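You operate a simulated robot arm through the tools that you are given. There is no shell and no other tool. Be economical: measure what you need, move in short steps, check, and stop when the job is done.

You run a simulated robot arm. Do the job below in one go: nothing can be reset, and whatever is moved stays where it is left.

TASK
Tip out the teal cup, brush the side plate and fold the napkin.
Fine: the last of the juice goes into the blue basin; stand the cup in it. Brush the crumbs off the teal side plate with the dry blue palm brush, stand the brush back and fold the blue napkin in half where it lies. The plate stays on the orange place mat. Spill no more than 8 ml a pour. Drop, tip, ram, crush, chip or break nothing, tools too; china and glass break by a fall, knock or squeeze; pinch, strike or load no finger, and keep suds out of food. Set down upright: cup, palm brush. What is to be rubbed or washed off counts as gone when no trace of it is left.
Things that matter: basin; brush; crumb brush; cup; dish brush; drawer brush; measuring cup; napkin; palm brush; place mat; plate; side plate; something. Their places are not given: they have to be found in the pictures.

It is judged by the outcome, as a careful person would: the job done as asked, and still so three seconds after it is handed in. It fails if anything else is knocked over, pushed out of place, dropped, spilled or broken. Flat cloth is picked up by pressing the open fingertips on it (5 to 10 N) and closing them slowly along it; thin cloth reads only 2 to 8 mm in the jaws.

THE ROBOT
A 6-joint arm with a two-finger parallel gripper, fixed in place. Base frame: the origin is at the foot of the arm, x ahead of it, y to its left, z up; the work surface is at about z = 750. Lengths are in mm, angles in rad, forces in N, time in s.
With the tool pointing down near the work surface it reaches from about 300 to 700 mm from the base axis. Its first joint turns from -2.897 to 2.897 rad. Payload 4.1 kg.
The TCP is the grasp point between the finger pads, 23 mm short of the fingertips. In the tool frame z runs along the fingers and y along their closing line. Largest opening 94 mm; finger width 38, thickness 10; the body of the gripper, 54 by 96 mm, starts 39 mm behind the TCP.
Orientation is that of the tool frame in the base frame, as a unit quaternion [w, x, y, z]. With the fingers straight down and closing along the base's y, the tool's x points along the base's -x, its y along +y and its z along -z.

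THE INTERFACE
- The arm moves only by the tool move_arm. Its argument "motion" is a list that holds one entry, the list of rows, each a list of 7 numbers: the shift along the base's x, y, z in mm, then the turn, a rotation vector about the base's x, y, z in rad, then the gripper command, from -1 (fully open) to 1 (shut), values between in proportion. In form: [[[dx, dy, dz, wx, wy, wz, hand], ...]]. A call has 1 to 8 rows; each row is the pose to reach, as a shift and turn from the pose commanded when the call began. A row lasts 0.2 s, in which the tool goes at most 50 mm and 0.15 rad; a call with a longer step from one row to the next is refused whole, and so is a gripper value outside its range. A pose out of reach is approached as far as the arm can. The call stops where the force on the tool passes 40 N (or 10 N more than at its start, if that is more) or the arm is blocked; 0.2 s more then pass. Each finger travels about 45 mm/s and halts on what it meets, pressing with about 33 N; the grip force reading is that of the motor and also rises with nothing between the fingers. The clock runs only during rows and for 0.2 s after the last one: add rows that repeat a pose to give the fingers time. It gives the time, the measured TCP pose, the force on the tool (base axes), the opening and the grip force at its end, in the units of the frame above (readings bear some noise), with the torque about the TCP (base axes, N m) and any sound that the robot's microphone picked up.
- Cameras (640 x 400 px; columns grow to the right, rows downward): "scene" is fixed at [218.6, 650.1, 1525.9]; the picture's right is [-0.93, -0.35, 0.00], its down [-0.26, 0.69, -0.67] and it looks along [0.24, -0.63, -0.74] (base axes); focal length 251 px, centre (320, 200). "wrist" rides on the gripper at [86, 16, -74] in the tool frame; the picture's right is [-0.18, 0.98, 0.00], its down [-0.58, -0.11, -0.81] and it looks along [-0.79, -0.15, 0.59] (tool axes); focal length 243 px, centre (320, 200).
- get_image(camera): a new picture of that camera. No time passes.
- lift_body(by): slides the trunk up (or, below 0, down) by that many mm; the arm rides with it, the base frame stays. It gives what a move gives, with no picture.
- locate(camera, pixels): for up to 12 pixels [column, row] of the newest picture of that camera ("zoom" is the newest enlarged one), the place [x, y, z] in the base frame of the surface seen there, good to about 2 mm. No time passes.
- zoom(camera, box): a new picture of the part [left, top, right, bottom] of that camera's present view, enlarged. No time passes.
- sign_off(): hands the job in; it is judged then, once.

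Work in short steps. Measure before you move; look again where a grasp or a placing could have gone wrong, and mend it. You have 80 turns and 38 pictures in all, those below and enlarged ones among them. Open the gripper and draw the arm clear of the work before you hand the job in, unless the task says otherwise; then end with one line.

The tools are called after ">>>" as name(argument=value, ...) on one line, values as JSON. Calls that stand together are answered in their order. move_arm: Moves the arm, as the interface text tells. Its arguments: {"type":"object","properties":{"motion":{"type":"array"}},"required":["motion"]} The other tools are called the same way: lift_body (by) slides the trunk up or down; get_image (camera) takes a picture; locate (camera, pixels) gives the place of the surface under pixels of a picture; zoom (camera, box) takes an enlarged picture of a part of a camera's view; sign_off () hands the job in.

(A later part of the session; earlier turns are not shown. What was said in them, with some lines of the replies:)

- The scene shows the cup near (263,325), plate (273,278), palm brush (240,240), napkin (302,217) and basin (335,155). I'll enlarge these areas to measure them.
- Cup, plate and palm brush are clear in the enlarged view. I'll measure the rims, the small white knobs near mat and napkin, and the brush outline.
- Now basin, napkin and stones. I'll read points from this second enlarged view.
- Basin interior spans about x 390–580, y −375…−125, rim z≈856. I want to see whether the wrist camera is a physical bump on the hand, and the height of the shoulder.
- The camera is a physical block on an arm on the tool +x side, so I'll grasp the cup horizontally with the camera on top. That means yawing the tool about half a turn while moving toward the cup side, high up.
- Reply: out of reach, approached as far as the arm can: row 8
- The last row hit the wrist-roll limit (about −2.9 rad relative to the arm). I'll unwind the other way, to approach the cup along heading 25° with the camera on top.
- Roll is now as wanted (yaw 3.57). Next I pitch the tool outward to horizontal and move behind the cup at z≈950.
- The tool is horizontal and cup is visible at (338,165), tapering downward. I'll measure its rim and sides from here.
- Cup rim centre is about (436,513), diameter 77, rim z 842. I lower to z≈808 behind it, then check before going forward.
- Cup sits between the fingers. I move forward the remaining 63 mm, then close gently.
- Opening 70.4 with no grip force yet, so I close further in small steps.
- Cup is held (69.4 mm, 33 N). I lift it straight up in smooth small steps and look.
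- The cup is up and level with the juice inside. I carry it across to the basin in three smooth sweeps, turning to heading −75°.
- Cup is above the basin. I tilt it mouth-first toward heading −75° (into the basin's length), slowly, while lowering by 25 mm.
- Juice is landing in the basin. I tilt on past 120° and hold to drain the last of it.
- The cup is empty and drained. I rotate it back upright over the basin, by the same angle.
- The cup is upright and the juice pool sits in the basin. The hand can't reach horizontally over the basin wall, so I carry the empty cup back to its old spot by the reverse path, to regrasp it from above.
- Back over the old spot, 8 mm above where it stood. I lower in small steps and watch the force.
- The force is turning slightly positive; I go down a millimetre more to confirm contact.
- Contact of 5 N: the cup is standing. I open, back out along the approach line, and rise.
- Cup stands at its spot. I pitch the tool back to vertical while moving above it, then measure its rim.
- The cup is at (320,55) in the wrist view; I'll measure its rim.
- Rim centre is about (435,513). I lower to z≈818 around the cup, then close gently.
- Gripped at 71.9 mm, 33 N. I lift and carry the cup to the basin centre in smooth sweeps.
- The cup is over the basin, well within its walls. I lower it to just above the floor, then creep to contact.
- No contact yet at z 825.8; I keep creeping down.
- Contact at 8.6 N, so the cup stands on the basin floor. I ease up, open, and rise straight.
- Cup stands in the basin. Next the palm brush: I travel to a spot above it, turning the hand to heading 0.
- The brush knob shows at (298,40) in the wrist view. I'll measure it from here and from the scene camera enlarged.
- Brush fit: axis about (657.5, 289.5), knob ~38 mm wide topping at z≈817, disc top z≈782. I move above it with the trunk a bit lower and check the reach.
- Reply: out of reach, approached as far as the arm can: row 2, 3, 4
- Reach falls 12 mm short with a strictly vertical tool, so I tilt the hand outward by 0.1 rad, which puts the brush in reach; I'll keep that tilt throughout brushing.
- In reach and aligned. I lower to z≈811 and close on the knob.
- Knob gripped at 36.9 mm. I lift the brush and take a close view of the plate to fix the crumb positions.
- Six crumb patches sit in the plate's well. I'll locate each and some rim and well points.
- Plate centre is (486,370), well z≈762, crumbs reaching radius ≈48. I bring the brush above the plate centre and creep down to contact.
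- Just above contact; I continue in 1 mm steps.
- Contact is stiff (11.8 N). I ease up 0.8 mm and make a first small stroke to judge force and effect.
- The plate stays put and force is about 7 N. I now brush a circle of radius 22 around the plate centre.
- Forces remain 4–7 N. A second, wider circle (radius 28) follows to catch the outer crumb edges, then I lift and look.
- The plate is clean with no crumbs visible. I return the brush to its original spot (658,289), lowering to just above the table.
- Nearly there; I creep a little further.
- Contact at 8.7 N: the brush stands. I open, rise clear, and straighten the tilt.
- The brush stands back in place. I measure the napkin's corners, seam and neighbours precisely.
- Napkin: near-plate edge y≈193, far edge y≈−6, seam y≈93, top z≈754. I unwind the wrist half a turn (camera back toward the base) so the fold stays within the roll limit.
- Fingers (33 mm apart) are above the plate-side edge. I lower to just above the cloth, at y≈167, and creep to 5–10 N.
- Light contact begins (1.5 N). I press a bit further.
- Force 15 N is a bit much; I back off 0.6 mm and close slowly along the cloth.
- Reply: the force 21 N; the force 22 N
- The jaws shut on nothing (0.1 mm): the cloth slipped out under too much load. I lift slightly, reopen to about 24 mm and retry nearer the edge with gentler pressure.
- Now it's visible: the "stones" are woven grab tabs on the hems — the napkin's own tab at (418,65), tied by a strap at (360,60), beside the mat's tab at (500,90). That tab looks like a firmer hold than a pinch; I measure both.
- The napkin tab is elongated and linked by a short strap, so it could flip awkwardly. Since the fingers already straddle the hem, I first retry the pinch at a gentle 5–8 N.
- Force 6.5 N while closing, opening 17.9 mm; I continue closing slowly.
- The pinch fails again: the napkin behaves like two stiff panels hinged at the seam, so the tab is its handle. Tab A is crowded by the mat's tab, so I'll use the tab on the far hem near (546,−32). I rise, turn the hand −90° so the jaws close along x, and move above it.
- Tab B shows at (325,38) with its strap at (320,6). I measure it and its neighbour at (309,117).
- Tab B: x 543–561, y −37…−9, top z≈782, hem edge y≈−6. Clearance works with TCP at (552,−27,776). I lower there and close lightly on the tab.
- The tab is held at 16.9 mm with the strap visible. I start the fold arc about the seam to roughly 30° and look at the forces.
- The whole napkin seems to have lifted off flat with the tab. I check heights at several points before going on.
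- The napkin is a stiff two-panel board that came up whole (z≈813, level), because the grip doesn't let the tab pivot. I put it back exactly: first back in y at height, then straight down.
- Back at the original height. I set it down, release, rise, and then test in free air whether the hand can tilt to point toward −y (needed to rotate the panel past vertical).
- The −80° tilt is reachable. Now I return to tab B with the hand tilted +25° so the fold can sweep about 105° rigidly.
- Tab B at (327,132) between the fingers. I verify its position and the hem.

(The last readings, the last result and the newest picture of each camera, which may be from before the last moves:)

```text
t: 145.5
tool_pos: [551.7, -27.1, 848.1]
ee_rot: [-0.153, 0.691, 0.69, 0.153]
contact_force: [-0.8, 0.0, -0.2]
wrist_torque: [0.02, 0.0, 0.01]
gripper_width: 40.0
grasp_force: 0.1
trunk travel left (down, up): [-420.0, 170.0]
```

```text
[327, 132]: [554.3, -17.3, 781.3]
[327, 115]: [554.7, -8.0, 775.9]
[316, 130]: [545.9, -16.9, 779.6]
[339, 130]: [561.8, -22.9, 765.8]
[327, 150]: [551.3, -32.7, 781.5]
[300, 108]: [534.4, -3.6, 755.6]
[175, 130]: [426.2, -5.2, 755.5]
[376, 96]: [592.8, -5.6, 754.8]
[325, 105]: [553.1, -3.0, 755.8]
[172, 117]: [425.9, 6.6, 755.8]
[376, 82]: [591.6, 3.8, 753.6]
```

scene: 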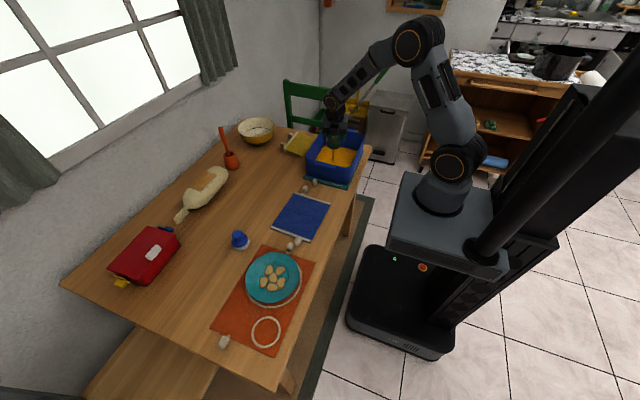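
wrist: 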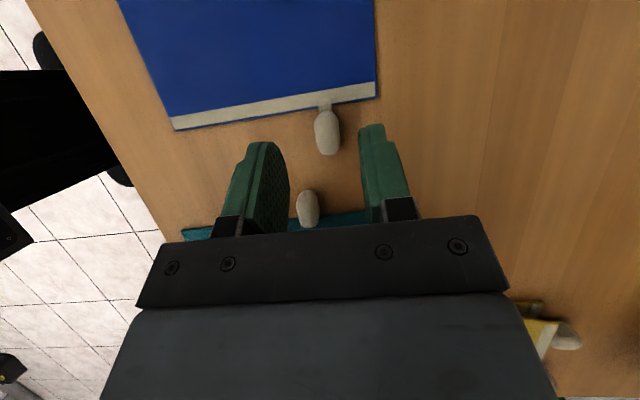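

Tab centre (553.5,−22), hem y≈−5, squarely aligned. I lower to z≈781 and close on the tab.

>>> move_arm(motion=[[[2, 0, -20, 0, 0, 0, 0.15], [2, 0, -40, 0, 0, 0, 0.15], [2, 0, -55, 0, 0, 0, 0.15], [2, 0, -63, 0, 0, 0, 0.15], [2, 0, -66, 0, 0, 0, 0.15], [2, 0, -66, 0, 0, 0, 0.15]]])

>>> move_arm(motion=[[[0, 0, 0, 0, 0, 0, 0.3], [0, 0, 0, 0, 0, 0, 0.42], [0, 0, 0, 0, 0, 0, 0.52], [0, 0, 0, 0, 0, 0, 0.6], [0, 0, 0, 0, 0, 0, 0.66], [0, 0, 0, 0, 0, 0, 0.7], [0, 0, 0, 0, 0, 0, 0.7]]])

```text
t: 146.9
tool_pos: [553.9, -26.1, 780.5]
ee_rot: [-0.155, 0.69, 0.69, 0.153]
contact_force: [0.4, 0.8, 0.7]
wrist_torque: [0.0, 0.02, 0.0]
gripper_width: 40.1
grasp_force: 0.0
trunk travel left (down, up): [-420.0, 170.0]
```

```text
t: 148.5
tool_pos: [553.4, -26.1, 782.5]
ee_rot: [-0.154, 0.691, 0.69, 0.152]
contact_force: [-0.2, 0.1, 0.3]
wrist_torque: [0.0, 0.0, -0.01]
gripper_width: 17.1
grasp_force: 32.7
trunk travel left (down, up): [-420.0, 170.0]
```

Tab held at 17.1 mm. I rotate hand and panel together about the seam in small steps, first to 32°, and watch the forces.

>>> move_arm(motion=[[[0, 2.2, 8.3, -0.07, 0, 0, 0.7], [0, 5.1, 16.5, -0.14, 0, 0, 0.7], [0, 8.5, 24.5, -0.21, 0, 0, 0.7], [0, 12.4, 32.1, -0.28, 0, 0, 0.7], [0, 16.9, 39.5, -0.35, 0, 0, 0.7], [0, 21.8, 46.5, -0.42, 0, 0, 0.7], [0, 27.3, 53.2, -0.49, 0, 0, 0.7], [0, 33.2, 59.5, -0.56, 0, 0, 0.7]]])

>>> zoom(camera="scene", box=[240, 155, 360, 255])

```text
t: 150.3
tool_pos: [554.5, 6.6, 841.8]
ee_rot: [0.043, 0.707, 0.704, -0.044]
contact_force: [-1.4, -2.1, 12.6]
wrist_torque: [1.01, 0.1, 0.1]
gripper_width: 16.9
grasp_force: 32.7
trunk travel left (down, up): [-420.0, 170.0]
```

```text
4.00 times, centred on (300, 205) of scene
```

zoom: 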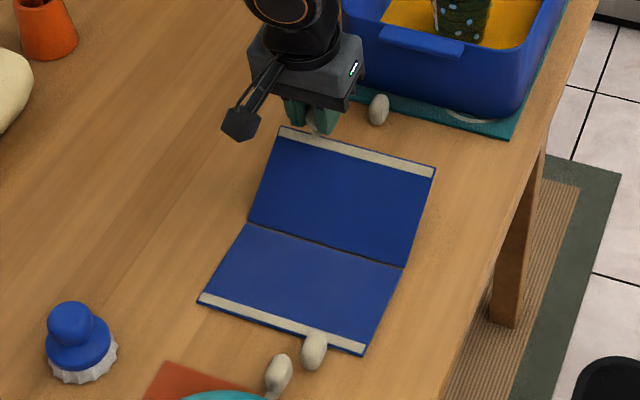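

The fold works: panel B is rising while A stays flat. The 12.6 N shows I'm pressing the seam down, so I raise 2 mm and read again.

>>> move_arm(motion=[[[0, 0, 1, 0, 0, 0, 0.7], [0, 0, 2, 0, 0, 0, 0.7], [0, 0, 2, 0, 0, 0, 0.7]]])

```text
t: 151.1
tool_pos: [554.2, 7.3, 841.2]
ee_rot: [0.043, 0.706, 0.706, -0.045]
contact_force: [0.3, 0.4, -0.1]
wrist_torque: [0.01, -0.05, 0.04]
gripper_width: 16.8
grasp_force: 33.2
trunk travel left (down, up): [-420.0, 170.0]
```

Force is now near zero. I continue rotating to about 64°.

>>> move_arm(motion=[[[0, 6.3, 5.9, -0.07, 0, 0, 0.7], [0, 13.1, 11.4, -0.14, 0, 0, 0.7], [0, 20.1, 16.4, -0.21, 0, 0, 0.7], [0, 27.5, 20.9, -0.28, 0, 0, 0.7], [0, 35.2, 25, -0.35, 0, 0, 0.7], [0, 43.2, 28.4, -0.42, 0, 0, 0.7], [0, 51.4, 31.2, -0.49, 0, 0, 0.7], [0, 59.7, 33.5, -0.56, 0, 0, 0.7]]])

```text
t: 152.9
tool_pos: [555.3, 65.3, 878.0]
ee_rot: [0.238, 0.667, 0.665, -0.237]
contact_force: [1.0, 0.1, 12.5]
wrist_torque: [0.4, 0.15, -0.01]
gripper_width: 17.2
grasp_force: 33.5
trunk travel left (down, up): [-420.0, 170.0]
```

I'm again pressing slightly (12.5 N); I start 2.5 mm higher and go on to about 96°, past vertical.

>>> move_arm(motion=[[[0, 0, 2.5, 0, 0, 0, 0.7], [0, 8.5, 4.4, -0.07, 0, 0, 0.7], [0, 17.1, 5.6, -0.14, 0, 0, 0.7], [0, 25.7, 6.2, -0.21, 0, 0, 0.7], [0, 34.3, 6.1, -0.28, 0, 0, 0.7], [0, 42.9, 5.4, -0.35, 0, 0, 0.7], [0, 51.4, 4.1, -0.42, 0, 0, 0.7], [0, 59.8, 2.1, -0.49, 0, 0, 0.7]]])

```text
t: 154.7
tool_pos: [554.9, 126.2, 878.7]
ee_rot: [0.393, 0.589, 0.588, -0.392]
contact_force: [2.9, 2.8, 6.2]
wrist_torque: [0.12, 0.13, -0.06]
gripper_width: 16.9
grasp_force: 33.1
trunk travel left (down, up): [-420.0, 170.0]
```

Panel is at about 92°. I continue to about 107° and then look.

>>> move_arm(motion=[[[0, 4, -0.2, -0.035, 0, 0, 0.7], [0, 8.2, -1.6, -0.07, 0, 0, 0.7], [0, 12.3, -3.1, -0.105, 0, 0, 0.7], [0, 16.3, -4.7, -0.14, 0, 0, 0.7], [0, 20.2, -6.5, -0.175, 0, 0, 0.7], [0, 24, -8.4, -0.21, 0, 0, 0.7], [0, 29.5, -11.4, -0.26, 0, 0, 0.7]]])

>>> zoom(camera="scene", box=[240, 155, 360, 255])

```text
t: 156.3
tool_pos: [554.9, 154.0, 868.1]
ee_rot: [0.465, 0.534, 0.532, -0.465]
contact_force: [0.3, 1.7, 5.5]
wrist_torque: [-0.21, 0.15, -0.06]
gripper_width: 17.1
grasp_force: 33.2
trunk travel left (down, up): [-420.0, 170.0]
```

```text
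4.00 times, centred on (300, 205) of scene
```

zoom: 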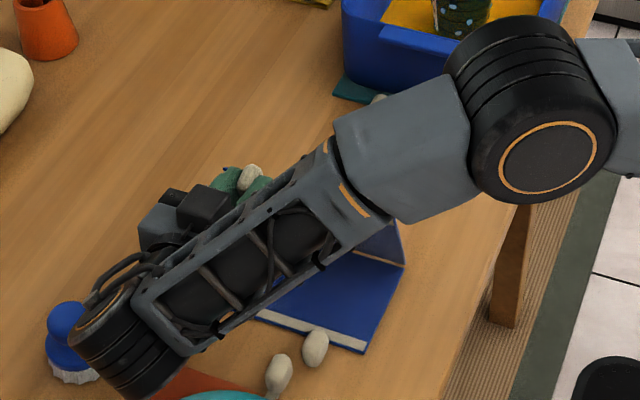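

Panel B leans past vertical and A still lies in place. I open the jaws and rise quickly so that the flap settles over onto A.

>>> move_arm(motion=[[[0, 0, 0, 0, 0, 0, 0.4], [0, 0, 0, 0, 0, 0, 0.1], [0, 0, 0, 0, 0, 0, -0.2], [0, 0, 45, 0, 0, 0, -0.2], [0, 0, 95, 0, 0, 0, -0.2], [0, 0, 120, 0, 0, 0, -0.2], [0, 0, 120, 0, 0, 0, -0.2]]])

>>> get_image(camera="wrist")

```text
t: 157.9
tool_pos: [555.2, 156.0, 986.6]
ee_rot: [0.465, 0.534, 0.533, -0.464]
contact_force: [0.3, -0.2, 0.1]
wrist_torque: [0.01, 0.02, 0.0]
gripper_width: 56.5
grasp_force: 0.2
trunk travel left (down, up): [-420.0, 170.0]
```

```text
1 pictures are left
```

wrist: 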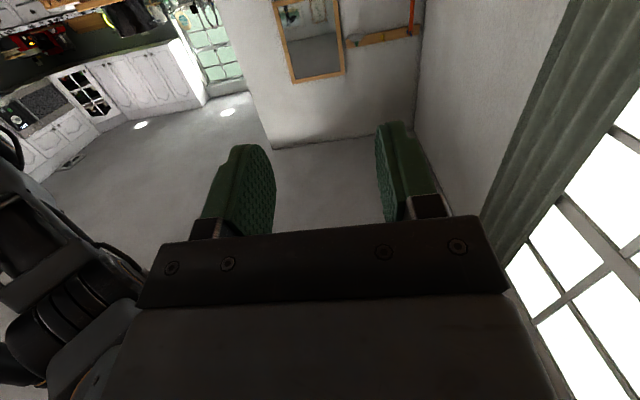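

The flap should have come down. I straighten the hand at height and draw it back towards the base, so that my last picture shows the result.

>>> move_arm(motion=[[[0, 0, 15, 0.14, 0, 0, -0.2], [-5, -5, 30, 0.28, 0, 0, -0.2], [-15, -20, 40, 0.42, 0, 0, -0.2], [-25, -35, 50, 0.56, 0, 0, -0.2], [-40, -50, 60, 0.7, 0, 0, -0.2], [-55, -65, 60, 0.84, 0, 0, -0.2], [-70, -80, 60, 0.98, 0, 0, -0.2], [-85, -95, 60, 1.12, 0, 0, -0.2]]])

>>> move_arm(motion=[[[-25, -25, 10, 0.14, 0, 0, -0.2], [-50, -50, 20, 0.276, 0, 0, -0.2], [-75, -75, 30, 0.276, 0, 0, -0.2], [-95, -100, 30, 0.276, 0, 0, -0.2], [-95, -130, 30, 0.276, 0, 0, -0.2], [-95, -160, 30, 0.276, 0, 0, -0.2]]])

>>> get_image(camera="scene")

```text
t: 159.7
tool_pos: [467.5, 61.6, 1047.1]
ee_rot: [0.109, 0.699, 0.698, -0.11]
contact_force: [-0.6, -0.3, -0.5]
wrist_torque: [-0.05, -0.01, 0.0]
gripper_width: 56.4
grasp_force: 0.1
trunk travel left (down, up): [-420.0, 170.0]
```

```text
t: 161.1
tool_pos: [375.7, -101.4, 1078.1]
ee_rot: [0.012, 0.708, 0.706, -0.014]
contact_force: [-0.4, -0.3, -0.1]
wrist_torque: [-0.01, 0.03, 0.01]
gripper_width: 56.5
grasp_force: 0.0
trunk travel left (down, up): [-420.0, 170.0]
```

```text
0 pictures are left
```

scene: 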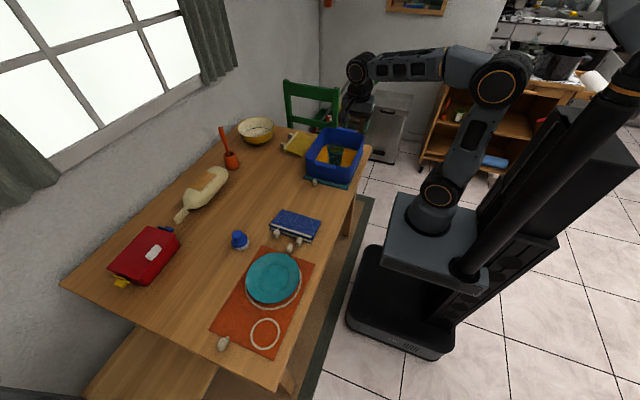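

The napkin now appears folded at (296,224), with the brush, plate, mat and cup in place. I check its heights and extents.

>>> locate(camera="scene", pixels=[[283, 213], [319, 221], [275, 228], [311, 238], [296, 224], [300, 218], [290, 230], [277, 235], [299, 241], [305, 232], [285, 218], [310, 226]])

>>> locate(camera="scene", pixels=[[240, 235], [240, 246], [338, 150], [273, 278], [251, 272], [301, 275], [290, 249], [315, 182], [334, 148], [335, 160]])

```text
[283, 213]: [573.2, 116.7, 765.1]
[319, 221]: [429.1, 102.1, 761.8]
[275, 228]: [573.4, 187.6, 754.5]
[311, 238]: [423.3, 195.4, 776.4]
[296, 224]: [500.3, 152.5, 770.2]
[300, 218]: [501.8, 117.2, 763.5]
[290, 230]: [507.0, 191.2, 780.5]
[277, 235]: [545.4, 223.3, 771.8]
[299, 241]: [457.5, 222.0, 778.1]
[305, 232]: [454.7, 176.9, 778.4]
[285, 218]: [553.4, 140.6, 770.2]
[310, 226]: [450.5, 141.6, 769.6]
```

```text
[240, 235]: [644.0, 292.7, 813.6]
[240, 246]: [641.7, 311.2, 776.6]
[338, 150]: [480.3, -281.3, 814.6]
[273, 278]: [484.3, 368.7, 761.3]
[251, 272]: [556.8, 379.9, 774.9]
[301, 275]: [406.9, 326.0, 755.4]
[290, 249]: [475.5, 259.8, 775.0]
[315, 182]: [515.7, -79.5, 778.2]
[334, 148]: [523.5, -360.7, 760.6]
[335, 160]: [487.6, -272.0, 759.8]
```

The napkin lies folded along its seam, hem over hem (y≈191 on 194), the upper hem resting on its own stiff tab at z≈780. Brush, plate (centre ≈484,369, still on the mat) and cup in the basin are in place. I open the gripper fully, clear of the work.

>>> move_arm(motion=[[[0, 0, 10, 0, 0, 0, -0.6], [-10, 0, 20, 0, 0, 0, -1], [-20, 0, 30, 0, 0, 0, -1], [-20, 0, 30, 0, 0, 0, -1], [-20, 0, 30, 0, 0, 0, -1]]])

```text
t: 162.3
tool_pos: [353.0, -100.3, 1106.1]
ee_rot: [0.013, 0.708, 0.706, -0.013]
contact_force: [-0.2, -0.3, -0.1]
wrist_torque: [-0.02, 0.0, -0.02]
gripper_width: 93.7
grasp_force: 0.0
trunk travel left (down, up): [-420.0, 170.0]
5 turns are left
```

The gripper is open and the arm is clear, so I hand the job in.

>>> sign_off()

```text
The job is handed in.
```

The juice is in the basin with the cup standing upright in it, the plate is brushed clean on its mat, the brush is back upright in its place, and the napkin is folded in half where it lay. The top half of the napkin does not lie quite flat: its edge rests about 25 mm up on its own stiff tab.
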